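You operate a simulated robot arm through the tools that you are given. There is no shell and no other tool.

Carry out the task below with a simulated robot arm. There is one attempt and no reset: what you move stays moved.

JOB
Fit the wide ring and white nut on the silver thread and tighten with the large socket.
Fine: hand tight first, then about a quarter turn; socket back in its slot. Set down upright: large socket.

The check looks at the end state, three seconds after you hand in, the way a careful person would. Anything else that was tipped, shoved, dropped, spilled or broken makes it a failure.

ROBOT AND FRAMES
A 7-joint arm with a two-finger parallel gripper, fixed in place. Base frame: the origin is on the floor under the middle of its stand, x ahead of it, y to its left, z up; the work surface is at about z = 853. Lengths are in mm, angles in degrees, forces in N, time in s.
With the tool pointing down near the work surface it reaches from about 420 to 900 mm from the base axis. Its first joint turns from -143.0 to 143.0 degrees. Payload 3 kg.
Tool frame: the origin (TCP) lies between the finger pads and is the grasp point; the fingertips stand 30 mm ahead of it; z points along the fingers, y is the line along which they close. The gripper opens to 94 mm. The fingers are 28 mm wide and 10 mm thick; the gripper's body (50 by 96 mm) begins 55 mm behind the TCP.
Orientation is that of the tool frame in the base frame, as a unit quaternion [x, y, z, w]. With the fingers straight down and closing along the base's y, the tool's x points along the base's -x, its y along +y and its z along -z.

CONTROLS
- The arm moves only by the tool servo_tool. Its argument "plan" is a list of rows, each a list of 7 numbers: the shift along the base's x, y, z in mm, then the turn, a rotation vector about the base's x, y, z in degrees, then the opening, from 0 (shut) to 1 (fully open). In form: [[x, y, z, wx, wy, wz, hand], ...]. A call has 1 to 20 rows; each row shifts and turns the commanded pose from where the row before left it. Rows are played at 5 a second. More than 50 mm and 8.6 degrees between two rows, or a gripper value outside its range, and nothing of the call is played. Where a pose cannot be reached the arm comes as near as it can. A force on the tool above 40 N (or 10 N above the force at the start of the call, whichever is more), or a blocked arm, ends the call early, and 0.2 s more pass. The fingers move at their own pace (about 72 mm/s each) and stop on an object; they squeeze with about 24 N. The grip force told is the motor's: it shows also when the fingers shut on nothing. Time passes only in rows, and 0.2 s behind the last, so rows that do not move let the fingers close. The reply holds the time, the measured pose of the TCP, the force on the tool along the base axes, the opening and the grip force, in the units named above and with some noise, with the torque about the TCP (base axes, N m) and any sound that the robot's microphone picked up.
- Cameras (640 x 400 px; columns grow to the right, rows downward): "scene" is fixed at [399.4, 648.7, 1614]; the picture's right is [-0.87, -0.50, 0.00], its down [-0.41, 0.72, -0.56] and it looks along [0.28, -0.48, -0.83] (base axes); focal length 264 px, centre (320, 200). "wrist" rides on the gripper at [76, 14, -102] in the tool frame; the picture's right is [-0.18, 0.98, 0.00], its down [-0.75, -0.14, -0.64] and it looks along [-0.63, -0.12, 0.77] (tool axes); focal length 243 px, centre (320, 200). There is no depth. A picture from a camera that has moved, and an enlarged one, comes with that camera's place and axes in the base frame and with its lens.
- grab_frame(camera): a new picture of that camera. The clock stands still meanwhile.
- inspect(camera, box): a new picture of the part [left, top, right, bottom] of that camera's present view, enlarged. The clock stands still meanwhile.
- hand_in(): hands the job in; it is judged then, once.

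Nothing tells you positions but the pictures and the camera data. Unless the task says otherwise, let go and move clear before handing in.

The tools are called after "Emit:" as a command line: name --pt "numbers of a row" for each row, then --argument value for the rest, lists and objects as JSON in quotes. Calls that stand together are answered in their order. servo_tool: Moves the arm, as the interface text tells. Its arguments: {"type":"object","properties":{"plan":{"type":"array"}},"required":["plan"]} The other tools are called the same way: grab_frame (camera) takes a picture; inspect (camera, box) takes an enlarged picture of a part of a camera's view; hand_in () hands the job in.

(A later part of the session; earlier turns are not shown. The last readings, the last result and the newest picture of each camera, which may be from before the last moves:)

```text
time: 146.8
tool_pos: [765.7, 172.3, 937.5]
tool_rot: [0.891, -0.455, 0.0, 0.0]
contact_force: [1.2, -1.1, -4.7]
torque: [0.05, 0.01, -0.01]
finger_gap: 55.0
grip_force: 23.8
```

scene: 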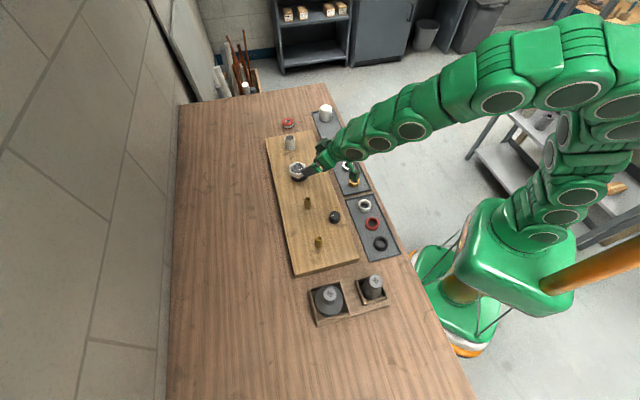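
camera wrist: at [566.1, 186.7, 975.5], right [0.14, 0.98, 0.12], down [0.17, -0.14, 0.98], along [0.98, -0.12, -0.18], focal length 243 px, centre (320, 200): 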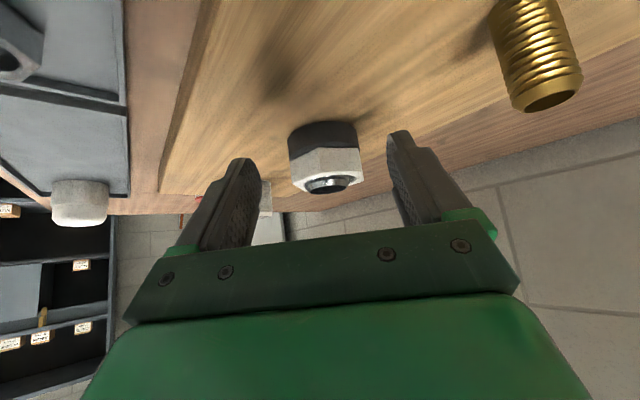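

The bumps appear in both directions, so wobble is confusing the readings. Decisive test: with a slight upward bias, turn CW about 250° while rising slowly, and see whether the nut climbs (left-hand) or gets held down (right-hand).

Emit:
servo_tool --pt "0 0 0.7 0 0 0 0.45" --pt "0 0 0.7 0 0 0 0.45" --pt "0 0 0 0 0 0 0.45"

Emit:
servo_tool --pt "0 0 0.08 0 0 -8 0.45" --pt "0 0 0.08 0 0 -8 0.45" --pt "0 0 0.08 0 0 -8 0.45" --pt "0 0 0.08 0 0 -8 0.45"

Emit:
servo_tool --pt "0 0 0.08 0 0 -8 0.45" --pt "0 0 0.08 0 0 -8 0.45" --pt "0 0 0.08 0 0 -8 0.45" --pt "0 0 0.08 0 0 -8 0.45"

Emit:
servo_tool --pt "0 0 0.08 0 0 -8 0.45" --pt "0 0 0.08 0 0 -8 0.45" --pt "0 0 0.08 0 0 -8 0.45" --pt "0 0 0.08 0 0 -8 0.45"

Emit:
servo_tool --pt "0 0 0.08 0 0 -8 0.45" --pt "0 0 0.08 0 0 -8 0.45" --pt "0 0 0.08 0 0 -8 0.45" --pt "0 0 0.08 0 0 -8 0.45"

Emit:
servo_tool --pt "0 0 0.08 0 0 -8 0.45" --pt "0 0 0.08 0 0 -8 0.45" --pt "0 0 0.08 0 0 -8 0.45" --pt "0 0 0.08 0 0 -8 0.45"

Emit:
servo_tool --pt "0 0 0.08 0 0 -8 0.45" --pt "0 0 0.08 0 0 -8 0.45" --pt "0 0 0.08 0 0 -8 0.45" --pt "0 0 0.08 0 0 -8 0.45"

Emit:
inspect --camera "scene" --box '[288, 160, 312, 184]'

```text
time: 147.6
tool_pos: [763.7, 172.3, 939.3]
tool_rot: [0.89, -0.455, 0.0, 0.0]
contact_force: [0.2, -0.1, -8.5]
torque: [0.03, 0.01, 0.0]
finger_gap: 55.0
grip_force: 24.5
```

```text
time: 148.6
tool_pos: [763.1, 172.1, 937.8]
tool_rot: [0.729, -0.685, 0.0, 0.0]
contact_force: [-1.1, -0.7, -8.8]
torque: [0.02, 0.05, -0.03]
finger_gap: 55.3
grip_force: 23.9
```

```text
time: 149.6
tool_pos: [765.3, 170.1, 938.0]
tool_rot: [-0.512, 0.859, -0.001, 0.0]
contact_force: [-0.6, -0.5, -8.6]
torque: [0.01, -0.03, -0.02]
finger_gap: 55.1
grip_force: 23.9
```

```text
time: 150.6
tool_pos: [763.8, 170.2, 939.6]
tool_rot: [-0.256, 0.967, 0.0, 0.0]
contact_force: [-0.5, -0.3, -13.4]
torque: [0.0, 0.03, 0.0]
finger_gap: 54.8
grip_force: 24.0
```

```text
time: 151.6
tool_pos: [764.0, 171.1, 939.2]
tool_rot: [0.021, 1.0, 0.001, 0.0]
contact_force: [-0.4, 0.7, -11.0]
torque: [0.0, 0.0, 0.01]
finger_gap: 54.6
grip_force: 24.0
```

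```text
time: 152.6
tool_pos: [764.8, 169.9, 939.0]
tool_rot: [0.297, 0.955, 0.0, 0.0]
contact_force: [0.0, 0.2, -11.9]
torque: [0.0, 0.03, 0.02]
finger_gap: 54.9
grip_force: 24.7
```

```text
time: 153.6
tool_pos: [764.7, 170.3, 940.7]
tool_rot: [0.547, 0.837, 0.0, 0.0]
contact_force: [0.3, -0.3, -13.8]
torque: [0.03, -0.01, -0.01]
finger_gap: 55.1
grip_force: 23.7
```

```text
16.00 times, centred on (300, 172) of scene
camera zoom: at [399.4, 648.7, 1614.0], right [-0.87, -0.5, 0.0], down [-0.41, 0.72, -0.56], along [0.28, -0.48, -0.83], focal length 4215 px, centre (640, 648)
```

zoom: 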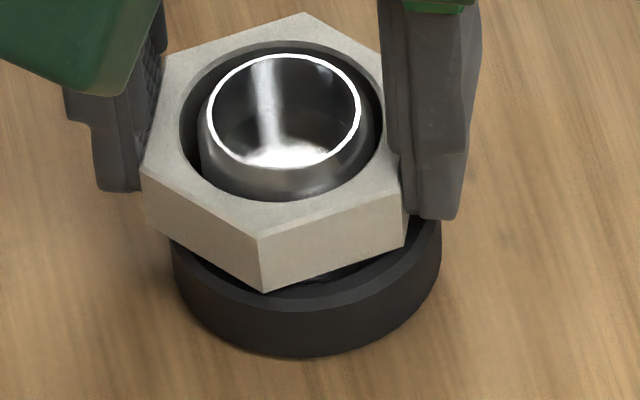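

The axial force depends only on height now, not rotation, while at the start it clearly tracked CW turning. So the nut seated and I may have turned well past it. I'll unwind CCW and watch for the nut to start lifting, so I can find the true hand-tight point.

Emit:
servo_tool --pt "0 0 -1 0 0 0 0.45" --pt "0 0 -1 0 0 0 0.45" --pt "0 0 -0.8 0 0 0 0.45" --pt "0 0 0 0 0 0 0.45"

Emit:
servo_tool --pt "0 0 0 0 0 8 0.45" --pt "0 0 0 0 0 8 0.45" --pt "0 0 0 0 0 8 0.45" --pt "0 0 0 0 0 8 0.45" --pt "0 0 0 0 0 8 0.45" --pt "0 0 0 0 0 8 0.45"

Emit:
servo_tool --pt "0 0 0 0 0 8 0.45" --pt "0 0 0 0 0 8 0.45" --pt "0 0 0 0 0 8 0.45" --pt "0 0 0 0 0 8 0.45" --pt "0 0 0 0 0 8 0.45" --pt "0 0 0 0 0 8 0.45"

Emit:
servo_tool --pt "0 0 0 0 0 8 0.45" --pt "0 0 0 0 0 8 0.45" --pt "0 0 0 0 0 8 0.45" --pt "0 0 0 0 0 8 0.45" --pt "0 0 0 0 0 8 0.45" --pt "0 0 0 0 0 8 0.45"

Emit:
servo_tool --pt "0 0 0 0 0 8 0.45" --pt "0 0 0 0 0 8 0.45" --pt "0 0 0 0 0 8 0.45" --pt "0 0 0 0 0 8 0.45" --pt "0 0 0 0 0 8 0.45" --pt "0 0 0 0 0 8 0.45"

Emit:
inspect --camera "scene" --box '[288, 160, 312, 184]'

Emit:
inspect --camera "wrist" --box '[250, 90, 390, 215]'

```text
time: 154.6
tool_pos: [764.1, 171.1, 937.9]
tool_rot: [0.547, 0.837, 0.0, -0.001]
contact_force: [-0.8, 0.5, -7.0]
torque: [-0.01, 0.02, 0.0]
finger_gap: 55.0
grip_force: 24.2
```

```text
time: 156.0
tool_pos: [763.0, 172.7, 937.0]
tool_rot: [0.157, 0.988, 0.001, 0.0]
contact_force: [0.7, 0.7, -5.9]
torque: [0.0, 0.01, -0.02]
finger_gap: 55.0
grip_force: 24.5
```

```text
time: 157.4
tool_pos: [765.6, 171.4, 937.1]
tool_rot: [-0.258, 0.966, 0.001, 0.0]
contact_force: [1.0, 0.5, -3.9]
torque: [0.03, 0.0, -0.04]
finger_gap: 55.1
grip_force: 24.0
```

```text
time: 158.8
tool_pos: [763.3, 171.6, 938.0]
tool_rot: [-0.627, 0.779, 0.0, 0.0]
contact_force: [0.0, 0.6, -4.5]
torque: [0.01, 0.02, -0.01]
finger_gap: 55.1
grip_force: 24.2
```

```text
time: 160.2
tool_pos: [764.5, 171.0, 937.5]
tool_rot: [0.891, -0.455, 0.0, 0.0]
contact_force: [-0.3, 0.4, -4.4]
torque: [-0.01, -0.02, 0.01]
finger_gap: 54.8
grip_force: 24.1
```

```text
16.00 times, centred on (300, 172) of scene
camera zoom: at [399.4, 648.7, 1614.0], right [-0.87, -0.5, 0.0], down [-0.41, 0.72, -0.56], along [0.28, -0.48, -0.83], focal length 4215 px, centre (640, 648)
```

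zoom: 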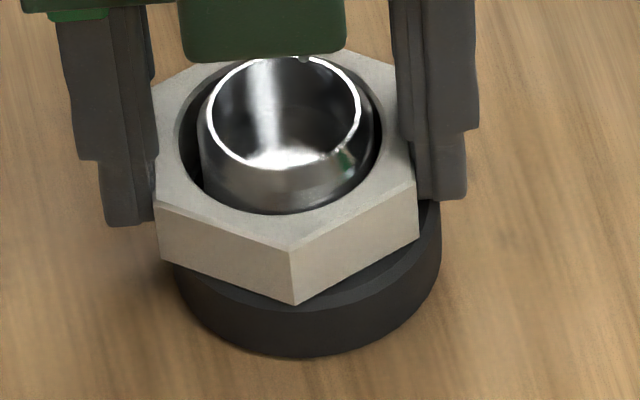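

```text
3.20 times, centred on (320, 152) of wrist
camera zoom: at [798.8, 101.4, 1040.2], right [-0.9, -0.43, 0.0], down [-0.33, 0.69, 0.64], along [-0.27, 0.58, -0.77], focal length 776 px, centre (320, 352)
```

zoom: 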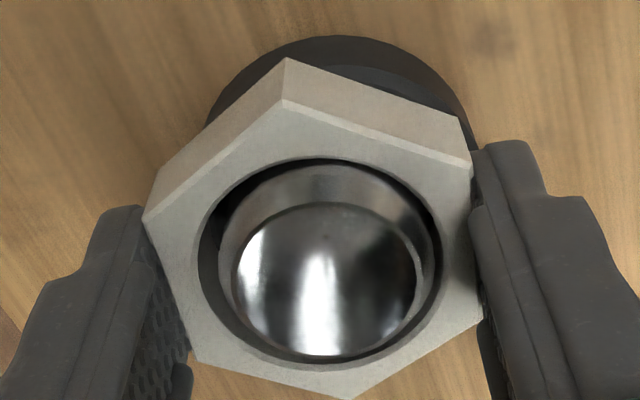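

No rise yet after 192° of unwinding. I'll keep going with full regrip cycles of 240° CCW, watching for an upward push.

Emit:
servo_tool --pt "0 0 0 0 0 0 0.85" --pt "0 0 0 0 0 0 0.85" --pt "0 0 0 0 0 -8 0.85" --pt "0 0 0 0 0 -8 0.85" --pt "0 0 0 0 0 -8 0.85" --pt "0 0 0 0 0 -8 0.85" --pt "0 0 0 0 0 -8 0.85" --pt "0 0 0 0 0 -8 0.85" --pt "0 0 0 0 0 -8 0.85" --pt "0 0 0 0 0 -8 0.85" --pt "0 0 0 0 0 -8 0.85" --pt "0 0 0 0 0 -8 0.85" --pt "0 0 0 0 0 -8 0.85" --pt "0 0 0 0 0 -8 0.85" --pt "0 0 0 0 0 -8 0.85" --pt "0 0 0 0 0 -8 0.85" --pt "0 0 0 0 0 -8 0.85" --pt "0 0 0 0 0 -8 0.85" --pt "0 0 0 0 0 -8 0.85" --pt "0 0 0 0 0 -8 0.85"

Emit:
servo_tool --pt "0 0 0 0 0 -8 0.85" --pt "0 0 0 0 0 -8 0.85" --pt "0 0 0 0 0 -8 0.85" --pt "0 0 0 0 0 -8 0.85" --pt "0 0 0 0 0 -8 0.85" --pt "0 0 0 0 0 -8 0.85" --pt "0 0 0 0 0 -8 0.85" --pt "0 0 0 0 0 -8 0.85" --pt "0 0 0 0 0 -8 0.85" --pt "0 0 0 0 0 -8 0.85" --pt "0 0 0 0 0 -8 0.85" --pt "0 0 0 0 0 -8 0.85" --pt "0 0 0 0 0 0 0.85"

Emit:
inspect --camera "wrist" --box '[250, 90, 390, 215]'

Emit:
inspect --camera "scene" --box '[288, 160, 312, 184]'

```text
time: 164.4
tool_pos: [763.6, 171.0, 936.9]
tool_rot: [0.16, 0.987, -0.001, 0.0]
contact_force: [-0.1, 0.0, -0.4]
torque: [0.0, 0.02, -0.01]
finger_gap: 79.8
grip_force: 0.1
```

```text
time: 167.2
tool_pos: [763.1, 171.4, 937.4]
tool_rot: [0.84, 0.543, 0.0, 0.0]
contact_force: [-0.8, 0.8, -0.5]
torque: [0.02, -0.04, 0.0]
finger_gap: 79.8
grip_force: 0.1
```

```text
3.20 times, centred on (320, 152) of wrist
camera zoom: at [809.6, 235.7, 1040.5], right [0.82, -0.57, 0.0], down [-0.44, -0.63, 0.64], along [-0.37, -0.53, -0.77], focal length 776 px, centre (320, 352)
```

zoom: 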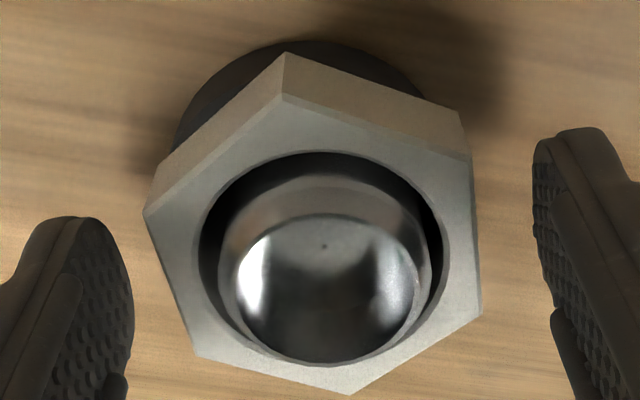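

```text
16.00 times, centred on (300, 172) of scene
camera zoom: at [399.4, 648.7, 1614.0], right [-0.87, -0.5, 0.0], down [-0.41, 0.72, -0.56], along [0.28, -0.48, -0.83], focal length 4215 px, centre (640, 648)
```

zoom: 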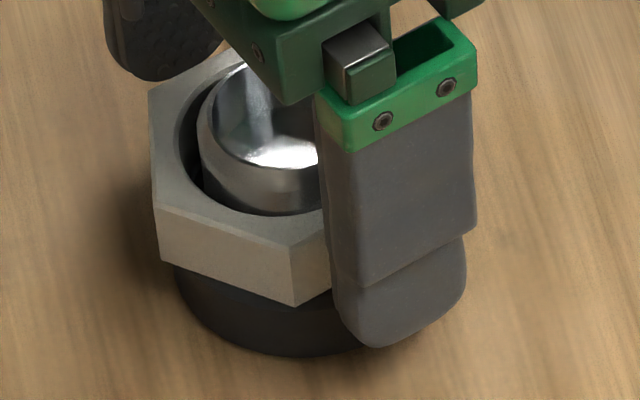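

Emit:
servo_tool --pt "0 0 0 0 0 0 0.45" --pt "0 0 0 0 0 0 0.45" --pt "0 0 0 0 0 0 0.45" --pt "0 0 0 0 0 0 0.45"

Emit:
servo_tool --pt "0 0 0 0 0 8 0.45" --pt "0 0 0 0 0 8 0.45" --pt "0 0 0 0 0 8 0.45" --pt "0 0 0 0 0 8 0.45" --pt "0 0 0 0 0 8 0.45" --pt "0 0 0 0 0 8 0.45"

Emit:
servo_tool --pt "0 0 0 0 0 8 0.45" --pt "0 0 0 0 0 8 0.45" --pt "0 0 0 0 0 8 0.45" --pt "0 0 0 0 0 8 0.45" --pt "0 0 0 0 0 8 0.45" --pt "0 0 0 0 0 8 0.45"

Emit:
servo_tool --pt "0 0 0 0 0 8 0.45" --pt "0 0 0 0 0 8 0.45" --pt "0 0 0 0 0 8 0.45" --pt "0 0 0 0 0 8 0.45" --pt "0 0 0 0 0 8 0.45" --pt "0 0 0 0 0 8 0.45"

Emit:
servo_tool --pt "0 0 0 0 0 8 0.45" --pt "0 0 0 0 0 8 0.45" --pt "0 0 0 0 0 8 0.45" --pt "0 0 0 0 0 8 0.45" --pt "0 0 0 0 0 8 0.45" --pt "0 0 0 0 0 8 0.45"

Emit:
servo_tool --pt "0 0 0 0 0 8 0.45" --pt "0 0 0 0 0 8 0.45" --pt "0 0 0 0 0 8 0.45" --pt "0 0 0 0 0 8 0.45" --pt "0 0 0 0 0 8 0.45" --pt "0 0 0 0 0 8 0.45"

Emit:
inspect --camera "scene" --box '[288, 160, 312, 184]'

```text
time: 168.2
tool_pos: [763.7, 170.9, 938.2]
tool_rot: [0.84, 0.542, 0.0, -0.001]
contact_force: [2.2, -1.8, 0.2]
torque: [-0.04, -0.03, 0.01]
finger_gap: 55.1
grip_force: 24.4
```

```text
time: 169.6
tool_pos: [764.2, 170.4, 938.2]
tool_rot: [0.545, 0.839, 0.0, 0.0]
contact_force: [0.9, 0.4, -0.5]
torque: [0.03, 0.05, -0.05]
finger_gap: 55.0
grip_force: 23.7
```

```text
time: 171.0
tool_pos: [765.3, 173.1, 937.5]
tool_rot: [0.156, 0.988, 0.0, 0.001]
contact_force: [0.2, 0.2, -2.1]
torque: [0.02, -0.02, -0.02]
finger_gap: 54.7
grip_force: 23.8
```

```text
time: 172.4
tool_pos: [763.1, 170.2, 938.9]
tool_rot: [-0.258, 0.966, -0.001, 0.0]
contact_force: [-0.1, 0.0, -5.0]
torque: [0.01, -0.02, 0.0]
finger_gap: 55.0
grip_force: 23.6
```

```text
time: 173.8
tool_pos: [763.8, 171.6, 937.8]
tool_rot: [-0.629, 0.778, 0.001, -0.001]
contact_force: [-0.5, -0.3, -2.4]
torque: [0.01, -0.01, 0.0]
finger_gap: 55.0
grip_force: 24.4
```

```text
time: 175.2
tool_pos: [766.2, 172.2, 937.2]
tool_rot: [0.891, -0.454, 0.0, 0.001]
contact_force: [-2.9, 1.7, 4.4]
torque: [-0.01, 0.16, -0.13]
finger_gap: 55.1
grip_force: 23.6
```

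```text
16.00 times, centred on (300, 172) of scene
camera zoom: at [399.4, 648.7, 1614.0], right [-0.87, -0.5, 0.0], down [-0.41, 0.72, -0.56], along [0.28, -0.48, -0.83], focal length 4215 px, centre (640, 648)
```

zoom: 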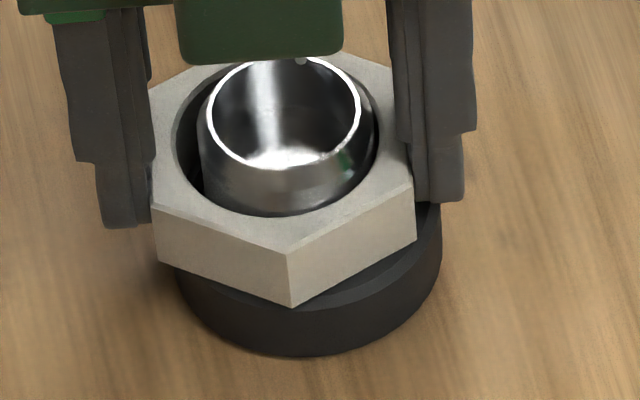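

Still no rise, only wobble of about ±5 N. I'll run more unwinding cycles to be sure whether over-turn was being stored.

Emit:
servo_tool --pt "0 0 0 0 0 0 0.85" --pt "0 0 0 0 0 0 0.85" --pt "0 0 0 0 0 -8.5 0.85" --pt "0 0 0 0 0 -8.5 0.85" --pt "0 0 0 0 0 -8.5 0.85" --pt "0 0 0 0 0 -8.5 0.85" --pt "0 0 0 0 0 -8.5 0.85" --pt "0 0 0 0 0 -8.5 0.85" --pt "0 0 0 0 0 -8.5 0.85" --pt "0 0 0 0 0 -8.5 0.85" --pt "0 0 0 0 0 -8.5 0.85" --pt "0 0 0 0 0 -8.5 0.85" --pt "0 0 0 0 0 -8.5 0.85" --pt "0 0 0 0 0 -8.5 0.85" --pt "0 0 0 0 0 -8.5 0.85" --pt "0 0 0 0 0 -8.5 0.85" --pt "0 0 0 0 0 -8.5 0.85" --pt "0 0 0 0 0 -8.5 0.85" --pt "0 0 0 0 0 -8.5 0.85" --pt "0 0 0 0 0 -8.5 0.85"

Emit:
servo_tool --pt "0 0 0 0 0 -8.5 0.85" --pt "0 0 0 0 0 -8.5 0.85" --pt "0 0 0 0 0 -8.5 0.85" --pt "0 0 0 0 0 -8.5 0.85" --pt "0 0 0 0 0 -8.5 0.85" --pt "0 0 0 0 0 -8.5 0.85" --pt "0 0 0 0 0 -8.5 0.85" --pt "0 0 0 0 0 -8.5 0.85" --pt "0 0 0 0 0 -8.5 0.85" --pt "0 0 0 0 0 -8.5 0.85" --pt "0 0 0 0 0 -2 0.85" --pt "0 0 0 0 0 0 0.85" --pt "0 0 0 0 0 0 0.45" --pt "0 0 0 0 0 0 0.45" --pt "0 0 0 0 0 0 0.45" --pt "0 0 0 0 0 0 0.45"

Emit:
servo_tool --pt "0 0 0 0 0 8 0.45" --pt "0 0 0 0 0 8 0.45" --pt "0 0 0 0 0 8 0.45" --pt "0 0 0 0 0 8 0.45" --pt "0 0 0 0 0 8 0.45" --pt "0 0 0 0 0 8 0.45" --pt "0 0 0 0 0 8 0.45" --pt "0 0 0 0 0 8 0.45" --pt "0 0 0 0 0 8 0.45" --pt "0 0 0 0 0 8 0.45"

Emit:
servo_tool --pt "0 0 0 0 0 8 0.45" --pt "0 0 0 0 0 8 0.45" --pt "0 0 0 0 0 8 0.45" --pt "0 0 0 0 0 8 0.45" --pt "0 0 0 0 0 8 0.45" --pt "0 0 0 0 0 8 0.45" --pt "0 0 0 0 0 8 0.45" --pt "0 0 0 0 0 8 0.45" --pt "0 0 0 0 0 8 0.45" --pt "0 0 0 0 0 8 0.45"

Emit:
servo_tool --pt "0 0 0 0 0 8 0.45" --pt "0 0 0 0 0 8 0.45" --pt "0 0 0 0 0 8 0.45" --pt "0 0 0 0 0 8 0.45" --pt "0 0 0 0 0 8 0.45" --pt "0 0 0 0 0 8 0.45" --pt "0 0 0 0 0 8 0.45" --pt "0 0 0 0 0 8 0.45" --pt "0 0 0 0 0 8 0.45" --pt "0 0 0 0 0 8 0.45"

Emit:
inspect --camera "scene" --box '[288, 160, 312, 184]'

```text
time: 179.4
tool_pos: [762.8, 170.3, 937.6]
tool_rot: [0.237, 0.972, 0.0, 0.0]
contact_force: [-0.8, 0.6, 0.1]
torque: [0.0, 0.0, 0.02]
finger_gap: 79.8
grip_force: 0.0
```

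```text
time: 182.8
tool_pos: [764.2, 171.1, 938.0]
tool_rot: [0.84, 0.543, 0.0, 0.0]
contact_force: [-0.7, 0.0, 2.3]
torque: [-0.06, -0.04, 0.03]
finger_gap: 54.8
grip_force: 24.0
```

```text
time: 185.0
tool_pos: [763.4, 171.7, 937.6]
tool_rot: [0.293, 0.956, -0.001, 0.0]
contact_force: [-0.8, -0.5, -4.9]
torque: [0.04, 0.02, 0.01]
finger_gap: 55.2
grip_force: 24.3
```

```text
time: 187.2
tool_pos: [763.8, 171.5, 936.4]
tool_rot: [-0.39, 0.921, 0.0, 0.0]
contact_force: [-1.4, 1.2, 0.0]
torque: [0.04, 0.06, -0.12]
finger_gap: 55.1
grip_force: 24.5
```

```text
time: 189.4
tool_pos: [763.9, 171.6, 936.6]
tool_rot: [0.891, -0.454, 0.0, 0.0]
contact_force: [0.1, 0.0, -2.7]
torque: [0.01, -0.02, -0.01]
finger_gap: 54.9
grip_force: 23.5
```

```text
16.00 times, centred on (300, 172) of scene
camera zoom: at [399.4, 648.7, 1614.0], right [-0.87, -0.5, 0.0], down [-0.41, 0.72, -0.56], along [0.28, -0.48, -0.83], focal length 4215 px, centre (640, 648)
```

zoom: 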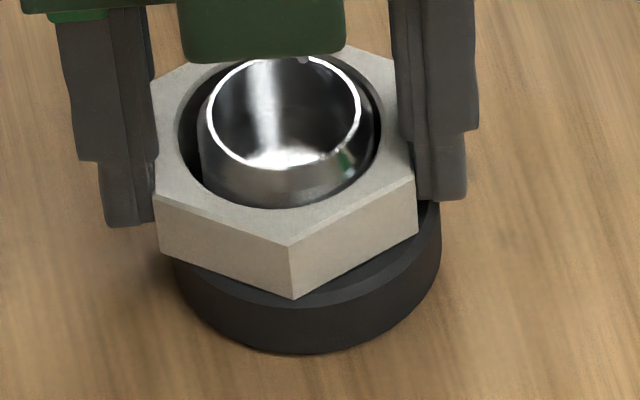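

Emit:
servo_tool --pt "0 0 0 0 0 0 0.85" --pt "0 0 0 0 0 0 0.85" --pt "0 0 0 0 0 0 0.85"

Emit:
inspect --camera "scene" --box '[288, 160, 312, 184]'

Emit:
inspect --camera "wrist" --box '[250, 90, 390, 215]'

```text
time: 190.2
tool_pos: [764.6, 171.4, 938.7]
tool_rot: [0.89, -0.456, -0.001, 0.0]
contact_force: [-1.0, 0.4, 0.3]
torque: [0.01, -0.01, 0.0]
finger_gap: 80.1
grip_force: 0.1
```

```text
16.00 times, centred on (300, 172) of scene
camera zoom: at [399.4, 648.7, 1614.0], right [-0.87, -0.5, 0.0], down [-0.41, 0.72, -0.56], along [0.28, -0.48, -0.83], focal length 4215 px, centre (640, 648)
```

zoom: 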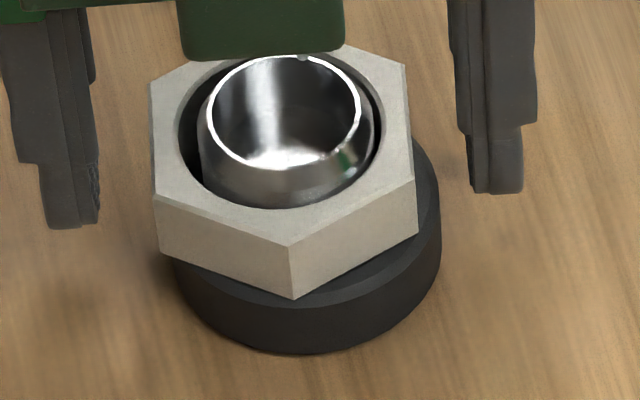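

```text
3.20 times, centred on (320, 152) of wrist
camera zoom: at [799.0, 101.1, 1040.2], right [-0.91, -0.42, 0.0], down [-0.33, 0.69, 0.64], along [-0.27, 0.58, -0.77], focal length 776 px, centre (320, 352)
```

zoom: 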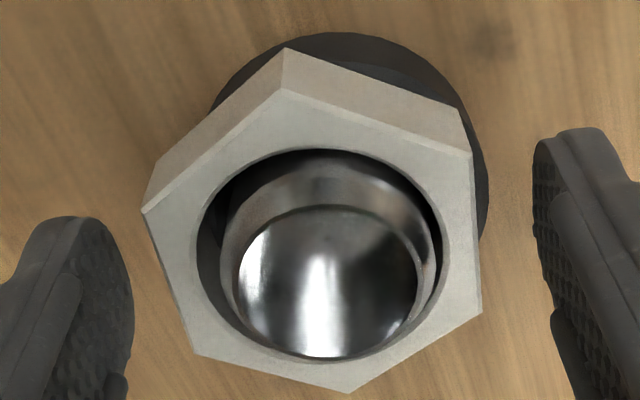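

The nut height is unchanged within half a millimetre, so I'll continue unwinding two more cycles toward the point where it first seated, sampling as I go.

Emit:
servo_tool --pt "0 0 0 0 0 -8.5 0.85" --pt "0 0 0 0 0 -8.5 0.85" --pt "0 0 0 0 0 -8.5 0.85" --pt "0 0 0 0 0 -8.5 0.85" --pt "0 0 0 0 0 -8.5 0.85" --pt "0 0 0 0 0 -8.5 0.85" --pt "0 0 0 0 0 -8.5 0.85" --pt "0 0 0 0 0 -8.5 0.85" --pt "0 0 0 0 0 -8.5 0.85" --pt "0 0 0 0 0 -8.5 0.85" --pt "0 0 0 0 0 -8.5 0.85" --pt "0 0 0 0 0 -8.5 0.85" --pt "0 0 0 0 0 -8.5 0.85" --pt "0 0 0 0 0 -8.5 0.85" --pt "0 0 0 0 0 -8.5 0.85" --pt "0 0 0 0 0 -8.5 0.85" --pt "0 0 0 0 0 -8.5 0.85" --pt "0 0 0 0 0 -8.5 0.85" --pt "0 0 0 0 0 -8.5 0.85" --pt "0 0 0 0 0 -8.5 0.85"

Emit:
servo_tool --pt "0 0 0 0 0 -8.5 0.85" --pt "0 0 0 0 0 -8.5 0.85" --pt "0 0 0 0 0 -8.5 0.85" --pt "0 0 0 0 0 -8.5 0.85" --pt "0 0 0 0 0 -8.5 0.85" --pt "0 0 0 0 0 -8.5 0.85" --pt "0 0 0 0 0 -8.5 0.85" --pt "0 0 0 0 0 -8.5 0.85" --pt "0 0 0 0 0 -2 0.85" --pt "0 0 0 0 0 0 0.85" --pt "0 0 0 0 0 0 0.45" --pt "0 0 0 0 0 0 0.45" --pt "0 0 0 0 0 0 0.45" --pt "0 0 0 0 0 0 0.45"

Emit:
servo_tool --pt "0 0 0 0 0 8 0.45" --pt "0 0 0 0 0 8 0.45" --pt "0 0 0 0 0 8 0.45" --pt "0 0 0 0 0 8 0.45" --pt "0 0 0 0 0 8 0.45"

Emit:
servo_tool --pt "0 0 0 0 0 8 0.45" --pt "0 0 0 0 0 8 0.45" --pt "0 0 0 0 0 8 0.45" --pt "0 0 0 0 0 8 0.45" --pt "0 0 0 0 0 8 0.45"

Emit:
servo_tool --pt "0 0 0 0 0 8 0.45" --pt "0 0 0 0 0 8 0.45" --pt "0 0 0 0 0 8 0.45" --pt "0 0 0 0 0 8 0.45" --pt "0 0 0 0 0 8 0.45"

Emit:
servo_tool --pt "0 0 0 0 0 8 0.45" --pt "0 0 0 0 0 8 0.45" --pt "0 0 0 0 0 8 0.45" --pt "0 0 0 0 0 8 0.45" --pt "0 0 0 0 0 8 0.45"

Emit:
servo_tool --pt "0 0 0 0 0 8 0.45" --pt "0 0 0 0 0 8 0.45" --pt "0 0 0 0 0 8 0.45" --pt "0 0 0 0 0 8 0.45" --pt "0 0 0 0 0 8 0.45"

Emit:
servo_tool --pt "0 0 0 0 0 8 0.45" --pt "0 0 0 0 0 8 0.45" --pt "0 0 0 0 0 8 0.45" --pt "0 0 0 0 0 8 0.45" --pt "0 0 0 0 0 8 0.45"

Emit:
inspect --camera "scene" --box '[288, 160, 312, 184]'

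Emit:
inspect --camera "wrist" --box '[250, 90, 390, 215]'

```text
time: 194.4
tool_pos: [763.5, 170.9, 937.8]
tool_rot: [0.378, 0.926, 0.0, 0.0]
contact_force: [-0.2, 0.3, 0.4]
torque: [0.03, 0.0, 0.03]
finger_gap: 79.8
grip_force: 0.0
```

```text
time: 197.4
tool_pos: [763.7, 171.1, 937.5]
tool_rot: [0.84, 0.542, 0.0, 0.0]
contact_force: [4.1, -2.3, 3.9]
torque: [-0.12, -0.09, 0.0]
finger_gap: 54.7
grip_force: 23.8
```

```text
time: 198.6
tool_pos: [763.4, 169.8, 937.2]
tool_rot: [0.603, 0.798, 0.0, 0.0]
contact_force: [5.4, 0.0, 5.5]
torque: [0.1, -0.15, -0.19]
finger_gap: 55.1
grip_force: 24.0
```

```text
time: 199.8
tool_pos: [764.7, 170.9, 936.5]
tool_rot: [0.293, 0.956, 0.0, -0.001]
contact_force: [0.3, 0.5, -3.5]
torque: [-0.02, -0.03, -0.01]
finger_gap: 55.4
grip_force: 23.9
```

```text
time: 201.0
tool_pos: [764.1, 169.1, 937.7]
tool_rot: [-0.052, 0.999, 0.0, 0.001]
contact_force: [0.4, 0.1, -3.9]
torque: [-0.01, 0.0, 0.0]
finger_gap: 55.2
grip_force: 23.7
```

```text
time: 202.2
tool_pos: [764.0, 170.9, 939.8]
tool_rot: [-0.39, 0.921, 0.0, 0.001]
contact_force: [0.4, -0.4, -5.1]
torque: [0.0, -0.01, 0.0]
finger_gap: 55.0
grip_force: 24.4
```

```text
time: 203.4
tool_pos: [763.6, 171.0, 937.6]
tool_rot: [-0.681, 0.733, -0.001, -0.001]
contact_force: [0.5, 3.1, 2.8]
torque: [0.06, 0.06, -0.05]
finger_gap: 55.1
grip_force: 23.4
```

```text
time: 204.6
tool_pos: [764.3, 171.7, 936.9]
tool_rot: [0.891, -0.454, 0.0, 0.0]
contact_force: [-0.2, -0.9, -4.1]
torque: [-0.01, 0.02, -0.02]
finger_gap: 54.7
grip_force: 23.8
```

```text
16.00 times, centred on (300, 172) of scene
camera zoom: at [399.4, 648.7, 1614.0], right [-0.87, -0.5, 0.0], down [-0.41, 0.72, -0.56], along [0.28, -0.48, -0.83], focal length 4215 px, centre (640, 648)
```

zoom: 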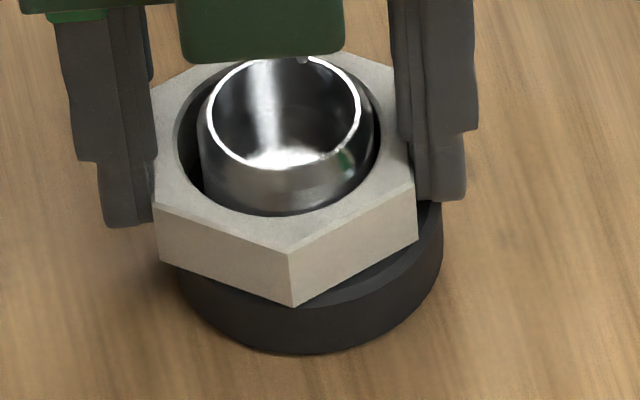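

```text
3.20 times, centred on (320, 152) of wrist
camera zoom: at [798.8, 101.9, 1040.3], right [-0.9, -0.43, 0.0], down [-0.33, 0.69, 0.64], along [-0.27, 0.58, -0.77], focal length 776 px, centre (320, 352)
```

zoom: 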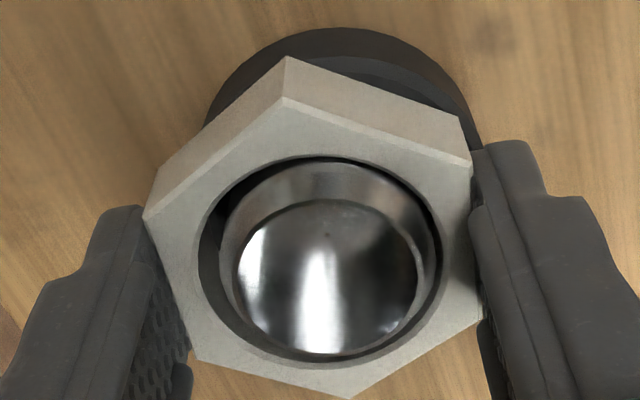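

Emit:
servo_tool --pt "0 0 0 0 0 0 0.85" --pt "0 0 0 0 0 0 0.85" --pt "0 0 0 0 0 -8.5 0.85" --pt "0 0 0 0 0 -8.5 0.85" --pt "0 0 0 0 0 -8.5 0.85" --pt "0 0 0 0 0 -8.5 0.85" --pt "0 0 0 0 0 -8.5 0.85" --pt "0 0 0 0 0 -8.5 0.85" --pt "0 0 0 0 0 -8.5 0.85" --pt "0 0 0 0 0 -8.5 0.85" --pt "0 0 0 0 0 -8.5 0.85" --pt "0 0 0 0 0 -8.5 0.85" --pt "0 0 0 0 0 -8.5 0.85" --pt "0 0 0 0 0 -8.5 0.85" --pt "0 0 0 0 0 -8.5 0.85" --pt "0 0 0 0 0 -8.5 0.85" --pt "0 0 0 0 0 -8.5 0.85" --pt "0 0 0 0 0 -8.5 0.85" --pt "0 0 0 0 0 -8.5 0.85" --pt "0 0 0 0 0 -8.5 0.85"

Emit:
servo_tool --pt "0 0 0 0 0 -8.5 0.85" --pt "0 0 0 0 0 -8.5 0.85" --pt "0 0 0 0 0 -8.5 0.85" --pt "0 0 0 0 0 -8.5 0.85" --pt "0 0 0 0 0 -8.5 0.85" --pt "0 0 0 0 0 -8.5 0.85" --pt "0 0 0 0 0 -8.5 0.85" --pt "0 0 0 0 0 -8.5 0.85" --pt "0 0 0 0 0 -8.5 0.85" --pt "0 0 0 0 0 -8.5 0.85" --pt "0 0 0 0 0 -2 0.85" --pt "0 0 0 0 0 0 0.85" --pt "0 0 0 0 0 0 0.45" --pt "0 0 0 0 0 0 0.45" --pt "0 0 0 0 0 0 0.45" --pt "0 0 0 0 0 0 0.45"

Emit:
servo_tool --pt "0 0 0 0 0 8 0.45" --pt "0 0 0 0 0 8 0.45" --pt "0 0 0 0 0 8 0.45" --pt "0 0 0 0 0 8 0.45" --pt "0 0 0 0 0 8 0.45" --pt "0 0 0 0 0 8 0.45" --pt "0 0 0 0 0 8 0.45" --pt "0 0 0 0 0 8 0.45" --pt "0 0 0 0 0 8 0.45" --pt "0 0 0 0 0 8 0.45"

Emit:
servo_tool --pt "0 0 0 0 0 8 0.45" --pt "0 0 0 0 0 8 0.45" --pt "0 0 0 0 0 8 0.45" --pt "0 0 0 0 0 8 0.45" --pt "0 0 0 0 0 8 0.45" --pt "0 0 0 0 0 8 0.45" --pt "0 0 0 0 0 8 0.45" --pt "0 0 0 0 0 8 0.45" --pt "0 0 0 0 0 8 0.45" --pt "0 0 0 0 0 8 0.45"

Emit:
servo_tool --pt "0 0 0 0 0 8 0.45" --pt "0 0 0 0 0 8 0.45" --pt "0 0 0 0 0 8 0.45" --pt "0 0 0 0 0 8 0.45" --pt "0 0 0 0 0 8 0.45" --pt "0 0 0 0 0 8 0.45" --pt "0 0 0 0 0 8 0.45" --pt "0 0 0 0 0 8 0.45" --pt "0 0 0 0 0 8 0.45" --pt "0 0 0 0 0 8 0.45"

Emit:
servo_tool --pt "0 0 1 0 0 0 0.45" --pt "0 0 1 0 0 0 0.45" --pt "0 0 1 0 0 0 0.45" --pt "0 0 0 0 0 0 0.45"

Emit:
servo_tool --pt "0 0 1 0 0 0 0.45" --pt "0 0 1 0 0 0 0.45" --pt "0 0 1 0 0 0 0.45" --pt "0 0 0 0 0 0 0.45"

Emit:
inspect --camera "scene" --box '[288, 160, 312, 184]'

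Emit:
inspect --camera "wrist" --box '[250, 90, 390, 215]'

```text
time: 208.8
tool_pos: [765.1, 171.1, 938.4]
tool_rot: [0.237, 0.971, 0.0, 0.0]
contact_force: [-0.2, -0.6, -0.8]
torque: [0.0, -0.03, 0.01]
finger_gap: 80.0
grip_force: 0.1
```

```text
time: 212.2
tool_pos: [764.4, 171.1, 937.7]
tool_rot: [0.84, 0.542, 0.001, 0.0]
contact_force: [-1.3, -0.4, 0.2]
torque: [0.06, 0.06, -0.01]
finger_gap: 55.0
grip_force: 24.3
```

```text
time: 214.4
tool_pos: [764.0, 171.8, 937.7]
tool_rot: [0.293, 0.956, 0.0, 0.0]
contact_force: [-0.1, 0.2, -2.1]
torque: [-0.03, 0.03, -0.01]
finger_gap: 55.0
grip_force: 24.2
```

```text
time: 216.6
tool_pos: [763.8, 171.4, 937.9]
tool_rot: [-0.391, 0.921, 0.001, -0.001]
contact_force: [0.1, -0.2, -2.8]
torque: [0.0, -0.02, 0.0]
finger_gap: 55.1
grip_force: 23.8
```

```text
time: 218.8
tool_pos: [764.9, 170.5, 936.8]
tool_rot: [0.891, -0.455, 0.001, 0.0]
contact_force: [-0.5, 0.4, 4.4]
torque: [0.01, 0.06, -0.14]
finger_gap: 54.8
grip_force: 24.0
```

```text
time: 219.8
tool_pos: [765.2, 171.5, 941.3]
tool_rot: [0.89, -0.456, 0.0, 0.0]
contact_force: [0.2, -0.6, -9.9]
torque: [-0.01, 0.01, -0.01]
finger_gap: 55.0
grip_force: 23.8
```

```text
time: 220.8
tool_pos: [764.1, 172.3, 943.3]
tool_rot: [0.89, -0.456, -0.001, 0.0]
contact_force: [-0.1, -0.1, -18.8]
torque: [-0.01, 0.0, -0.01]
finger_gap: 55.2
grip_force: 24.0
```

```text
16.00 times, centred on (300, 172) of scene
camera zoom: at [399.4, 648.7, 1614.0], right [-0.87, -0.5, 0.0], down [-0.41, 0.72, -0.56], along [0.28, -0.48, -0.83], focal length 4215 px, centre (640, 648)
```

zoom: 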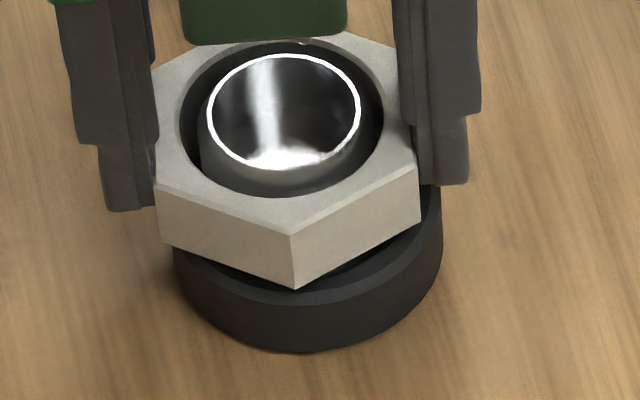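

```text
3.20 times, centred on (320, 152) of wrist
camera zoom: at [797.9, 101.5, 1045.8], right [-0.91, -0.42, 0.0], down [-0.32, 0.69, 0.64], along [-0.27, 0.58, -0.77], focal length 776 px, centre (320, 352)
```

zoom: 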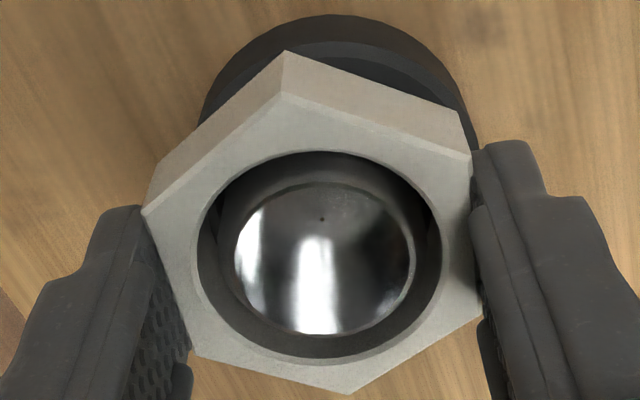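

The nut lifts against a linear ~3 N/mm pull and springs back, and it ignores rotation, so it is captured on the thread with its rest position at the ring. Further hand turning does nothing. I'll set it back down, release, and go to the large socket.

Emit:
servo_tool --pt "0 0 -2 0 0 0 0.45" --pt "0 0 -2 0 0 0 0.45" --pt "0 0 -2 0 0 0 0.45" --pt "0 0 -0.5 0 0 0 0.45" --pt "0 0 0 0 0 0 0.45"

Emit:
servo_tool --pt "0 0 0 0 0 0 0.85" --pt "0 0 0 0 0 0 0.85" --pt "0 0 15 0 0 0 0.85" --pt "0 0 20 0 0 0 0.85" --pt "0 0 25 0 0 0 0.85" --pt "0 0 15 0 0 -8.5 0.85" --pt "0 0 0 0 0 -8.5 0.85" --pt "0 0 0 0 0 -8.5 0.85" --pt "0 0 0 0 0 -8.5 0.85" --pt "0 0 0 0 0 -8.5 0.85" --pt "0 0 0 0 0 -8.5 0.85" --pt "0 0 0 0 0 -8.5 0.85" --pt "0 0 0 0 0 -8.5 0.85" --pt "0 0 0 0 0 -8.5 0.85" --pt "0 0 0 0 0 -8.5 0.85" --pt "0 0 0 0 0 -8.5 0.85" --pt "0 0 0 0 0 -8.5 0.85" --pt "0 0 0 0 0 -8.5 0.85" --pt "0 0 0 0 0 -8.5 0.85" --pt "0 0 0 0 0 -6.7 0.85"

Emit:
inspect --camera "scene" --box '[288, 160, 312, 184]'

Emit:
inspect --camera "scene" --box '[295, 260, 395, 330]'

```text
time: 222.0
tool_pos: [764.5, 171.6, 937.2]
tool_rot: [0.889, -0.457, 0.0, 0.0]
contact_force: [0.4, 0.3, 2.0]
torque: [-0.02, 0.04, -0.04]
finger_gap: 55.2
grip_force: 24.1
```

```text
time: 226.2
tool_pos: [764.2, 171.7, 1010.4]
tool_rot: [0.0, 1.0, 0.0, -0.001]
contact_force: [0.3, 0.3, -0.3]
torque: [0.02, 0.04, 0.03]
finger_gap: 79.9
grip_force: 0.0
```

```text
16.00 times, centred on (300, 172) of scene
camera zoom: at [399.4, 648.7, 1614.0], right [-0.87, -0.5, 0.0], down [-0.41, 0.72, -0.56], along [0.28, -0.48, -0.83], focal length 4215 px, centre (640, 648)
```

zoom: 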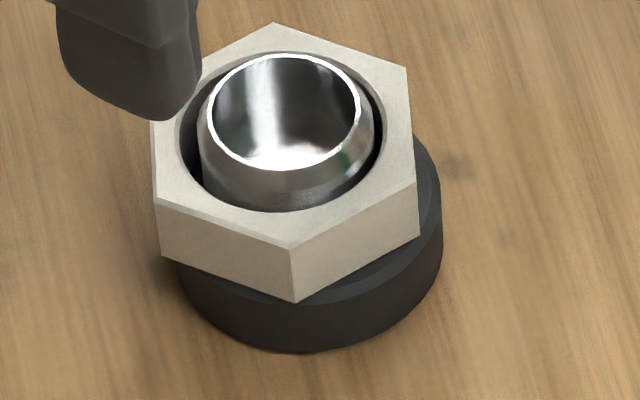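

```text
5.71 times, centred on (345, 295) of scene
camera zoom: at [399.4, 648.7, 1614.0], right [-0.87, -0.5, 0.0], down [-0.41, 0.72, -0.56], along [0.28, -0.48, -0.83], focal length 1506 px, centre (177, -343)
```

zoom: 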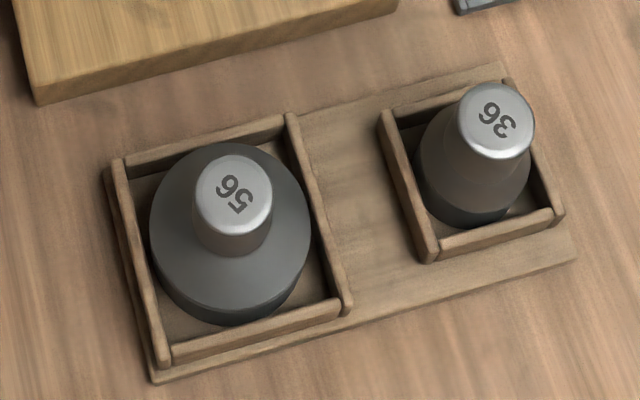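

Before fetching the socket I'll make one more decisive check. My net rotation is now close to where the nut first seated, so if turns are tracked, another CCW stretch must raise the nut.

Emit:
servo_tool --pt "0 0 0 0 0 -8.165 0.85" --pt "0 0 0 0 0 -8.165 0.85" --pt "0 0 0 0 0 -8.165 0.85" --pt "0 0 0 0 0 -8.165 0.85" --pt "0 0 0 0 0 -8.165 0.85" --pt "0 0 0 0 0 -8.165 0.85" --pt "0 0 0 0 0 -8.165 0.85" --pt "0 0 0 0 0 -8.165 0.85" --pt "0 0 0 0 0 -8.165 0.85" --pt "0 0 0 0 0 -8.165 0.85" --pt "0 0 0 0 0 -8.165 0.85" --pt "0 0 0 0 0 -8.165 0.85" --pt "0 0 0 0 0 -8.165 0.85" --pt "0 0 0 0 0 -8.155 0.85" --pt "0 0 0 0 0 0 0.85"

Emit:
inspect --camera "wrist" --box '[250, 40, 390, 160]'

```text
time: 229.4
tool_pos: [765.3, 170.7, 1012.7]
tool_rot: [0.84, 0.543, 0.001, 0.0]
contact_force: [0.1, -0.4, 0.4]
torque: [-0.01, 0.01, 0.01]
finger_gap: 80.0
grip_force: 0.0
```

```text
3.33 times, centred on (320, 100) of wrist
camera zoom: at [809.6, 235.0, 1116.0], right [0.82, -0.57, 0.0], down [-0.44, -0.63, 0.64], along [-0.37, -0.53, -0.77], focal length 809 px, centre (320, 533)
```

zoom: 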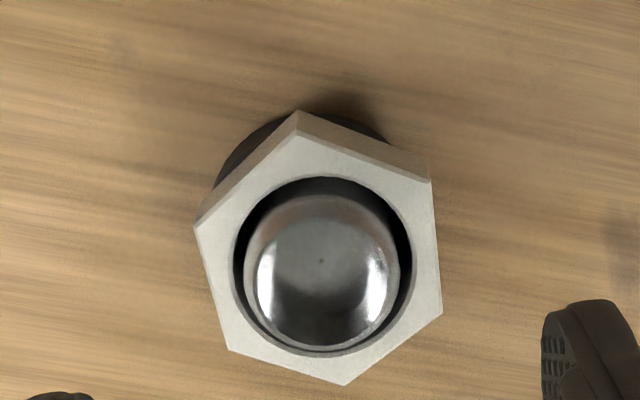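

Emit:
servo_tool --pt "0 0 -15 0 0 0 0.85" --pt "0 0 -20 0 0 0 0.85" --pt "0 0 -20 0 0 0 0.85" --pt "0 0 -13 0 0 0 0.85" --pt "0 0 -6.2 0 0 0 0.85" --pt "0 0 0 0 0 0 0.85" --pt "0 0 0 0 0 0 0.45" --pt "0 0 0 0 0 0 0.45" --pt "0 0 0 0 0 0 0.45" --pt "0 0 0 0 0 0 0.45"

Emit:
servo_tool --pt "0 0 0 0 0 8 0.45" --pt "0 0 0 0 0 8 0.45" --pt "0 0 0 0 0 8 0.45" --pt "0 0 0 0 0 8 0.45" --pt "0 0 0 0 0 8 0.45"

Emit:
servo_tool --pt "0 0 0 0 0 8 0.45" --pt "0 0 0 0 0 8 0.45" --pt "0 0 0 0 0 8 0.45" --pt "0 0 0 0 0 8 0.45" --pt "0 0 0 0 0 8 0.45"

Emit:
servo_tool --pt "0 0 0 0 0 8 0.45" --pt "0 0 0 0 0 8 0.45" --pt "0 0 0 0 0 8 0.45" --pt "0 0 0 0 0 8 0.45" --pt "0 0 0 0 0 8 0.45"

Emit:
servo_tool --pt "0 0 0 0 0 8 0.45" --pt "0 0 0 0 0 8 0.45" --pt "0 0 0 0 0 8 0.45" --pt "0 0 0 0 0 8 0.45" --pt "0 0 0 0 0 8 0.45"

Emit:
servo_tool --pt "0 0 0 0 0 8 0.45" --pt "0 0 0 0 0 8 0.45" --pt "0 0 0 0 0 8 0.45" --pt "0 0 0 0 0 8 0.45" --pt "0 0 0 0 0 8 0.45"

Emit:
servo_tool --pt "0 0 0 0 0 8 0.45" --pt "0 0 0 0 0 8 0.45" --pt "0 0 0 0 0 8 0.45" --pt "0 0 0 0 0 8 0.45" --pt "0 0 0 0 0 8 0.45"

Emit:
inspect --camera "scene" --box '[288, 160, 312, 184]'

Emit:
inspect --camera "wrist" --box '[250, 90, 390, 215]'

```text
time: 231.6
tool_pos: [764.8, 170.3, 937.8]
tool_rot: [0.839, 0.544, 0.0, 0.0]
contact_force: [-0.7, 0.7, -0.5]
torque: [0.02, 0.04, -0.02]
finger_gap: 55.0
grip_force: 24.0
```

```text
time: 232.8
tool_pos: [764.5, 170.8, 938.2]
tool_rot: [0.603, 0.798, -0.001, -0.001]
contact_force: [0.4, -0.1, 6.0]
torque: [-0.01, 0.04, 0.0]
finger_gap: 54.9
grip_force: 23.7
```

```text
time: 234.0
tool_pos: [764.1, 172.2, 937.3]
tool_rot: [0.293, 0.956, 0.0, 0.0]
contact_force: [0.5, -0.6, 11.2]
torque: [0.01, 0.03, 0.0]
finger_gap: 55.0
grip_force: 23.9
```

```text
time: 235.2
tool_pos: [765.3, 171.0, 939.5]
tool_rot: [-0.051, 0.999, -0.001, 0.001]
contact_force: [0.4, 0.6, 18.3]
torque: [0.0, 0.04, -0.05]
finger_gap: 54.7
grip_force: 23.9
```

```text
time: 236.4
tool_pos: [763.2, 171.2, 938.3]
tool_rot: [-0.39, 0.921, 0.001, 0.0]
contact_force: [0.6, 0.8, 22.5]
torque: [-0.03, -0.01, 0.0]
finger_gap: 55.1
grip_force: 23.6
```

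```text
time: 237.6
tool_pos: [765.2, 169.7, 938.5]
tool_rot: [-0.681, 0.732, 0.0, 0.0]
contact_force: [0.8, 0.8, 20.0]
torque: [0.0, 0.03, 0.04]
finger_gap: 55.0
grip_force: 23.9
```

```text
time: 238.8
tool_pos: [763.5, 170.7, 937.6]
tool_rot: [0.891, -0.455, -0.001, -0.001]
contact_force: [0.1, 0.5, 22.0]
torque: [0.0, 0.04, 0.0]
finger_gap: 55.0
grip_force: 24.2
```

```text
16.00 times, centred on (300, 172) of scene
camera zoom: at [399.4, 648.7, 1614.0], right [-0.87, -0.5, 0.0], down [-0.41, 0.72, -0.56], along [0.28, -0.48, -0.83], focal length 4215 px, centre (640, 648)
```

zoom: 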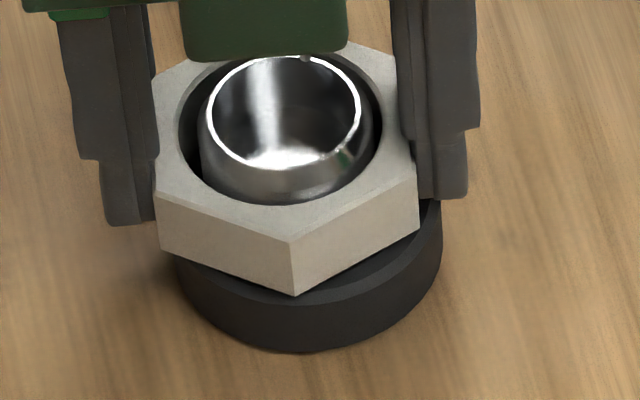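

```text
3.20 times, centred on (320, 152) of wrist
camera zoom: at [798.6, 101.4, 1040.5], right [-0.9, -0.43, 0.0], down [-0.33, 0.69, 0.64], along [-0.27, 0.58, -0.77], focal length 776 px, centre (320, 352)
```

zoom: 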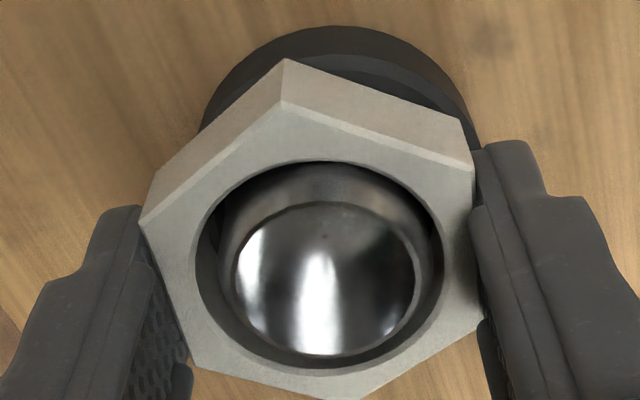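

Decisive: now CCW turning pushes the nut up (force climbed from 0 to +22 N). The thread is right-handed and total turns are tracked, so I had over-turned and have just unwound past the seat. I'll turn back CW in the same grip, sampling to find where the force stops changing, which is the seat.

Emit:
servo_tool --pt "0 0 0 0 0 -8 0.45" --pt "0 0 0 0 0 -8 0.45" --pt "0 0 0 0 0 -8 0.45" --pt "0 0 0 0 0 -8 0.45" --pt "0 0 0 0 0 -8 0.45"

Emit:
servo_tool --pt "0 0 0 0 0 -8 0.45" --pt "0 0 0 0 0 -8 0.45" --pt "0 0 0 0 0 -8 0.45" --pt "0 0 0 0 0 -8 0.45" --pt "0 0 0 0 0 -8 0.45"

Emit:
servo_tool --pt "0 0 0 0 0 -8 0.45" --pt "0 0 0 0 0 -8 0.45" --pt "0 0 0 0 0 -8 0.45"

Emit:
servo_tool --pt "0 0 0 0 0 -8 0.45" --pt "0 0 0 0 0 -8 0.45"

Emit:
servo_tool --pt "0 0 0 0 0 -8 0.45" --pt "0 0 0 0 0 -8 0.45"

Emit:
inspect --camera "scene" --box '[288, 160, 312, 184]'

```text
time: 240.0
tool_pos: [764.1, 170.9, 938.0]
tool_rot: [-0.68, 0.733, 0.0, 0.0]
contact_force: [0.0, 0.1, 13.4]
torque: [-0.01, 0.01, -0.03]
finger_gap: 55.2
grip_force: 23.6
```

```text
time: 241.2
tool_pos: [764.6, 171.9, 937.9]
tool_rot: [-0.388, 0.922, 0.0, 0.001]
contact_force: [0.1, -0.5, 3.6]
torque: [0.02, 0.03, -0.02]
finger_gap: 54.9
grip_force: 24.1
```

```text
time: 242.0
tool_pos: [763.9, 171.4, 939.4]
tool_rot: [-0.187, 0.982, 0.0, 0.0]
contact_force: [0.2, -0.2, -1.4]
torque: [0.01, 0.0, 0.0]
finger_gap: 54.9
grip_force: 23.9
```

```text
time: 242.6
tool_pos: [765.0, 169.6, 938.7]
tool_rot: [-0.05, 0.999, 0.0, 0.0]
contact_force: [-0.4, -0.1, -2.6]
torque: [0.0, 0.03, 0.02]
finger_gap: 54.9
grip_force: 24.0
```

```text
time: 243.2
tool_pos: [764.4, 169.4, 938.6]
tool_rot: [0.089, 0.996, 0.0, 0.0]
contact_force: [0.1, 0.3, -6.1]
torque: [0.02, 0.0, 0.01]
finger_gap: 55.2
grip_force: 23.8
```

```text
16.00 times, centred on (300, 172) of scene
camera zoom: at [399.4, 648.7, 1614.0], right [-0.87, -0.5, 0.0], down [-0.41, 0.72, -0.56], along [0.28, -0.48, -0.83], focal length 4215 px, centre (640, 648)
```

zoom: 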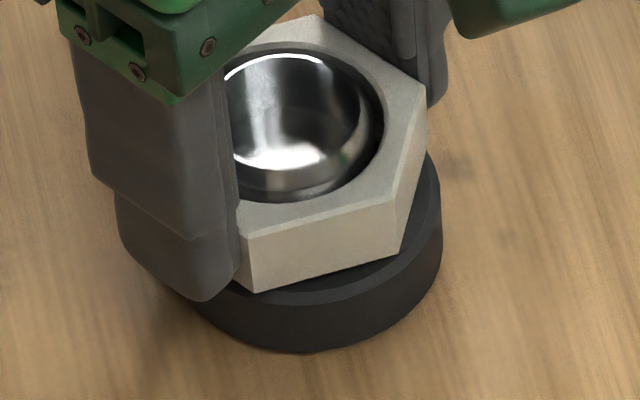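

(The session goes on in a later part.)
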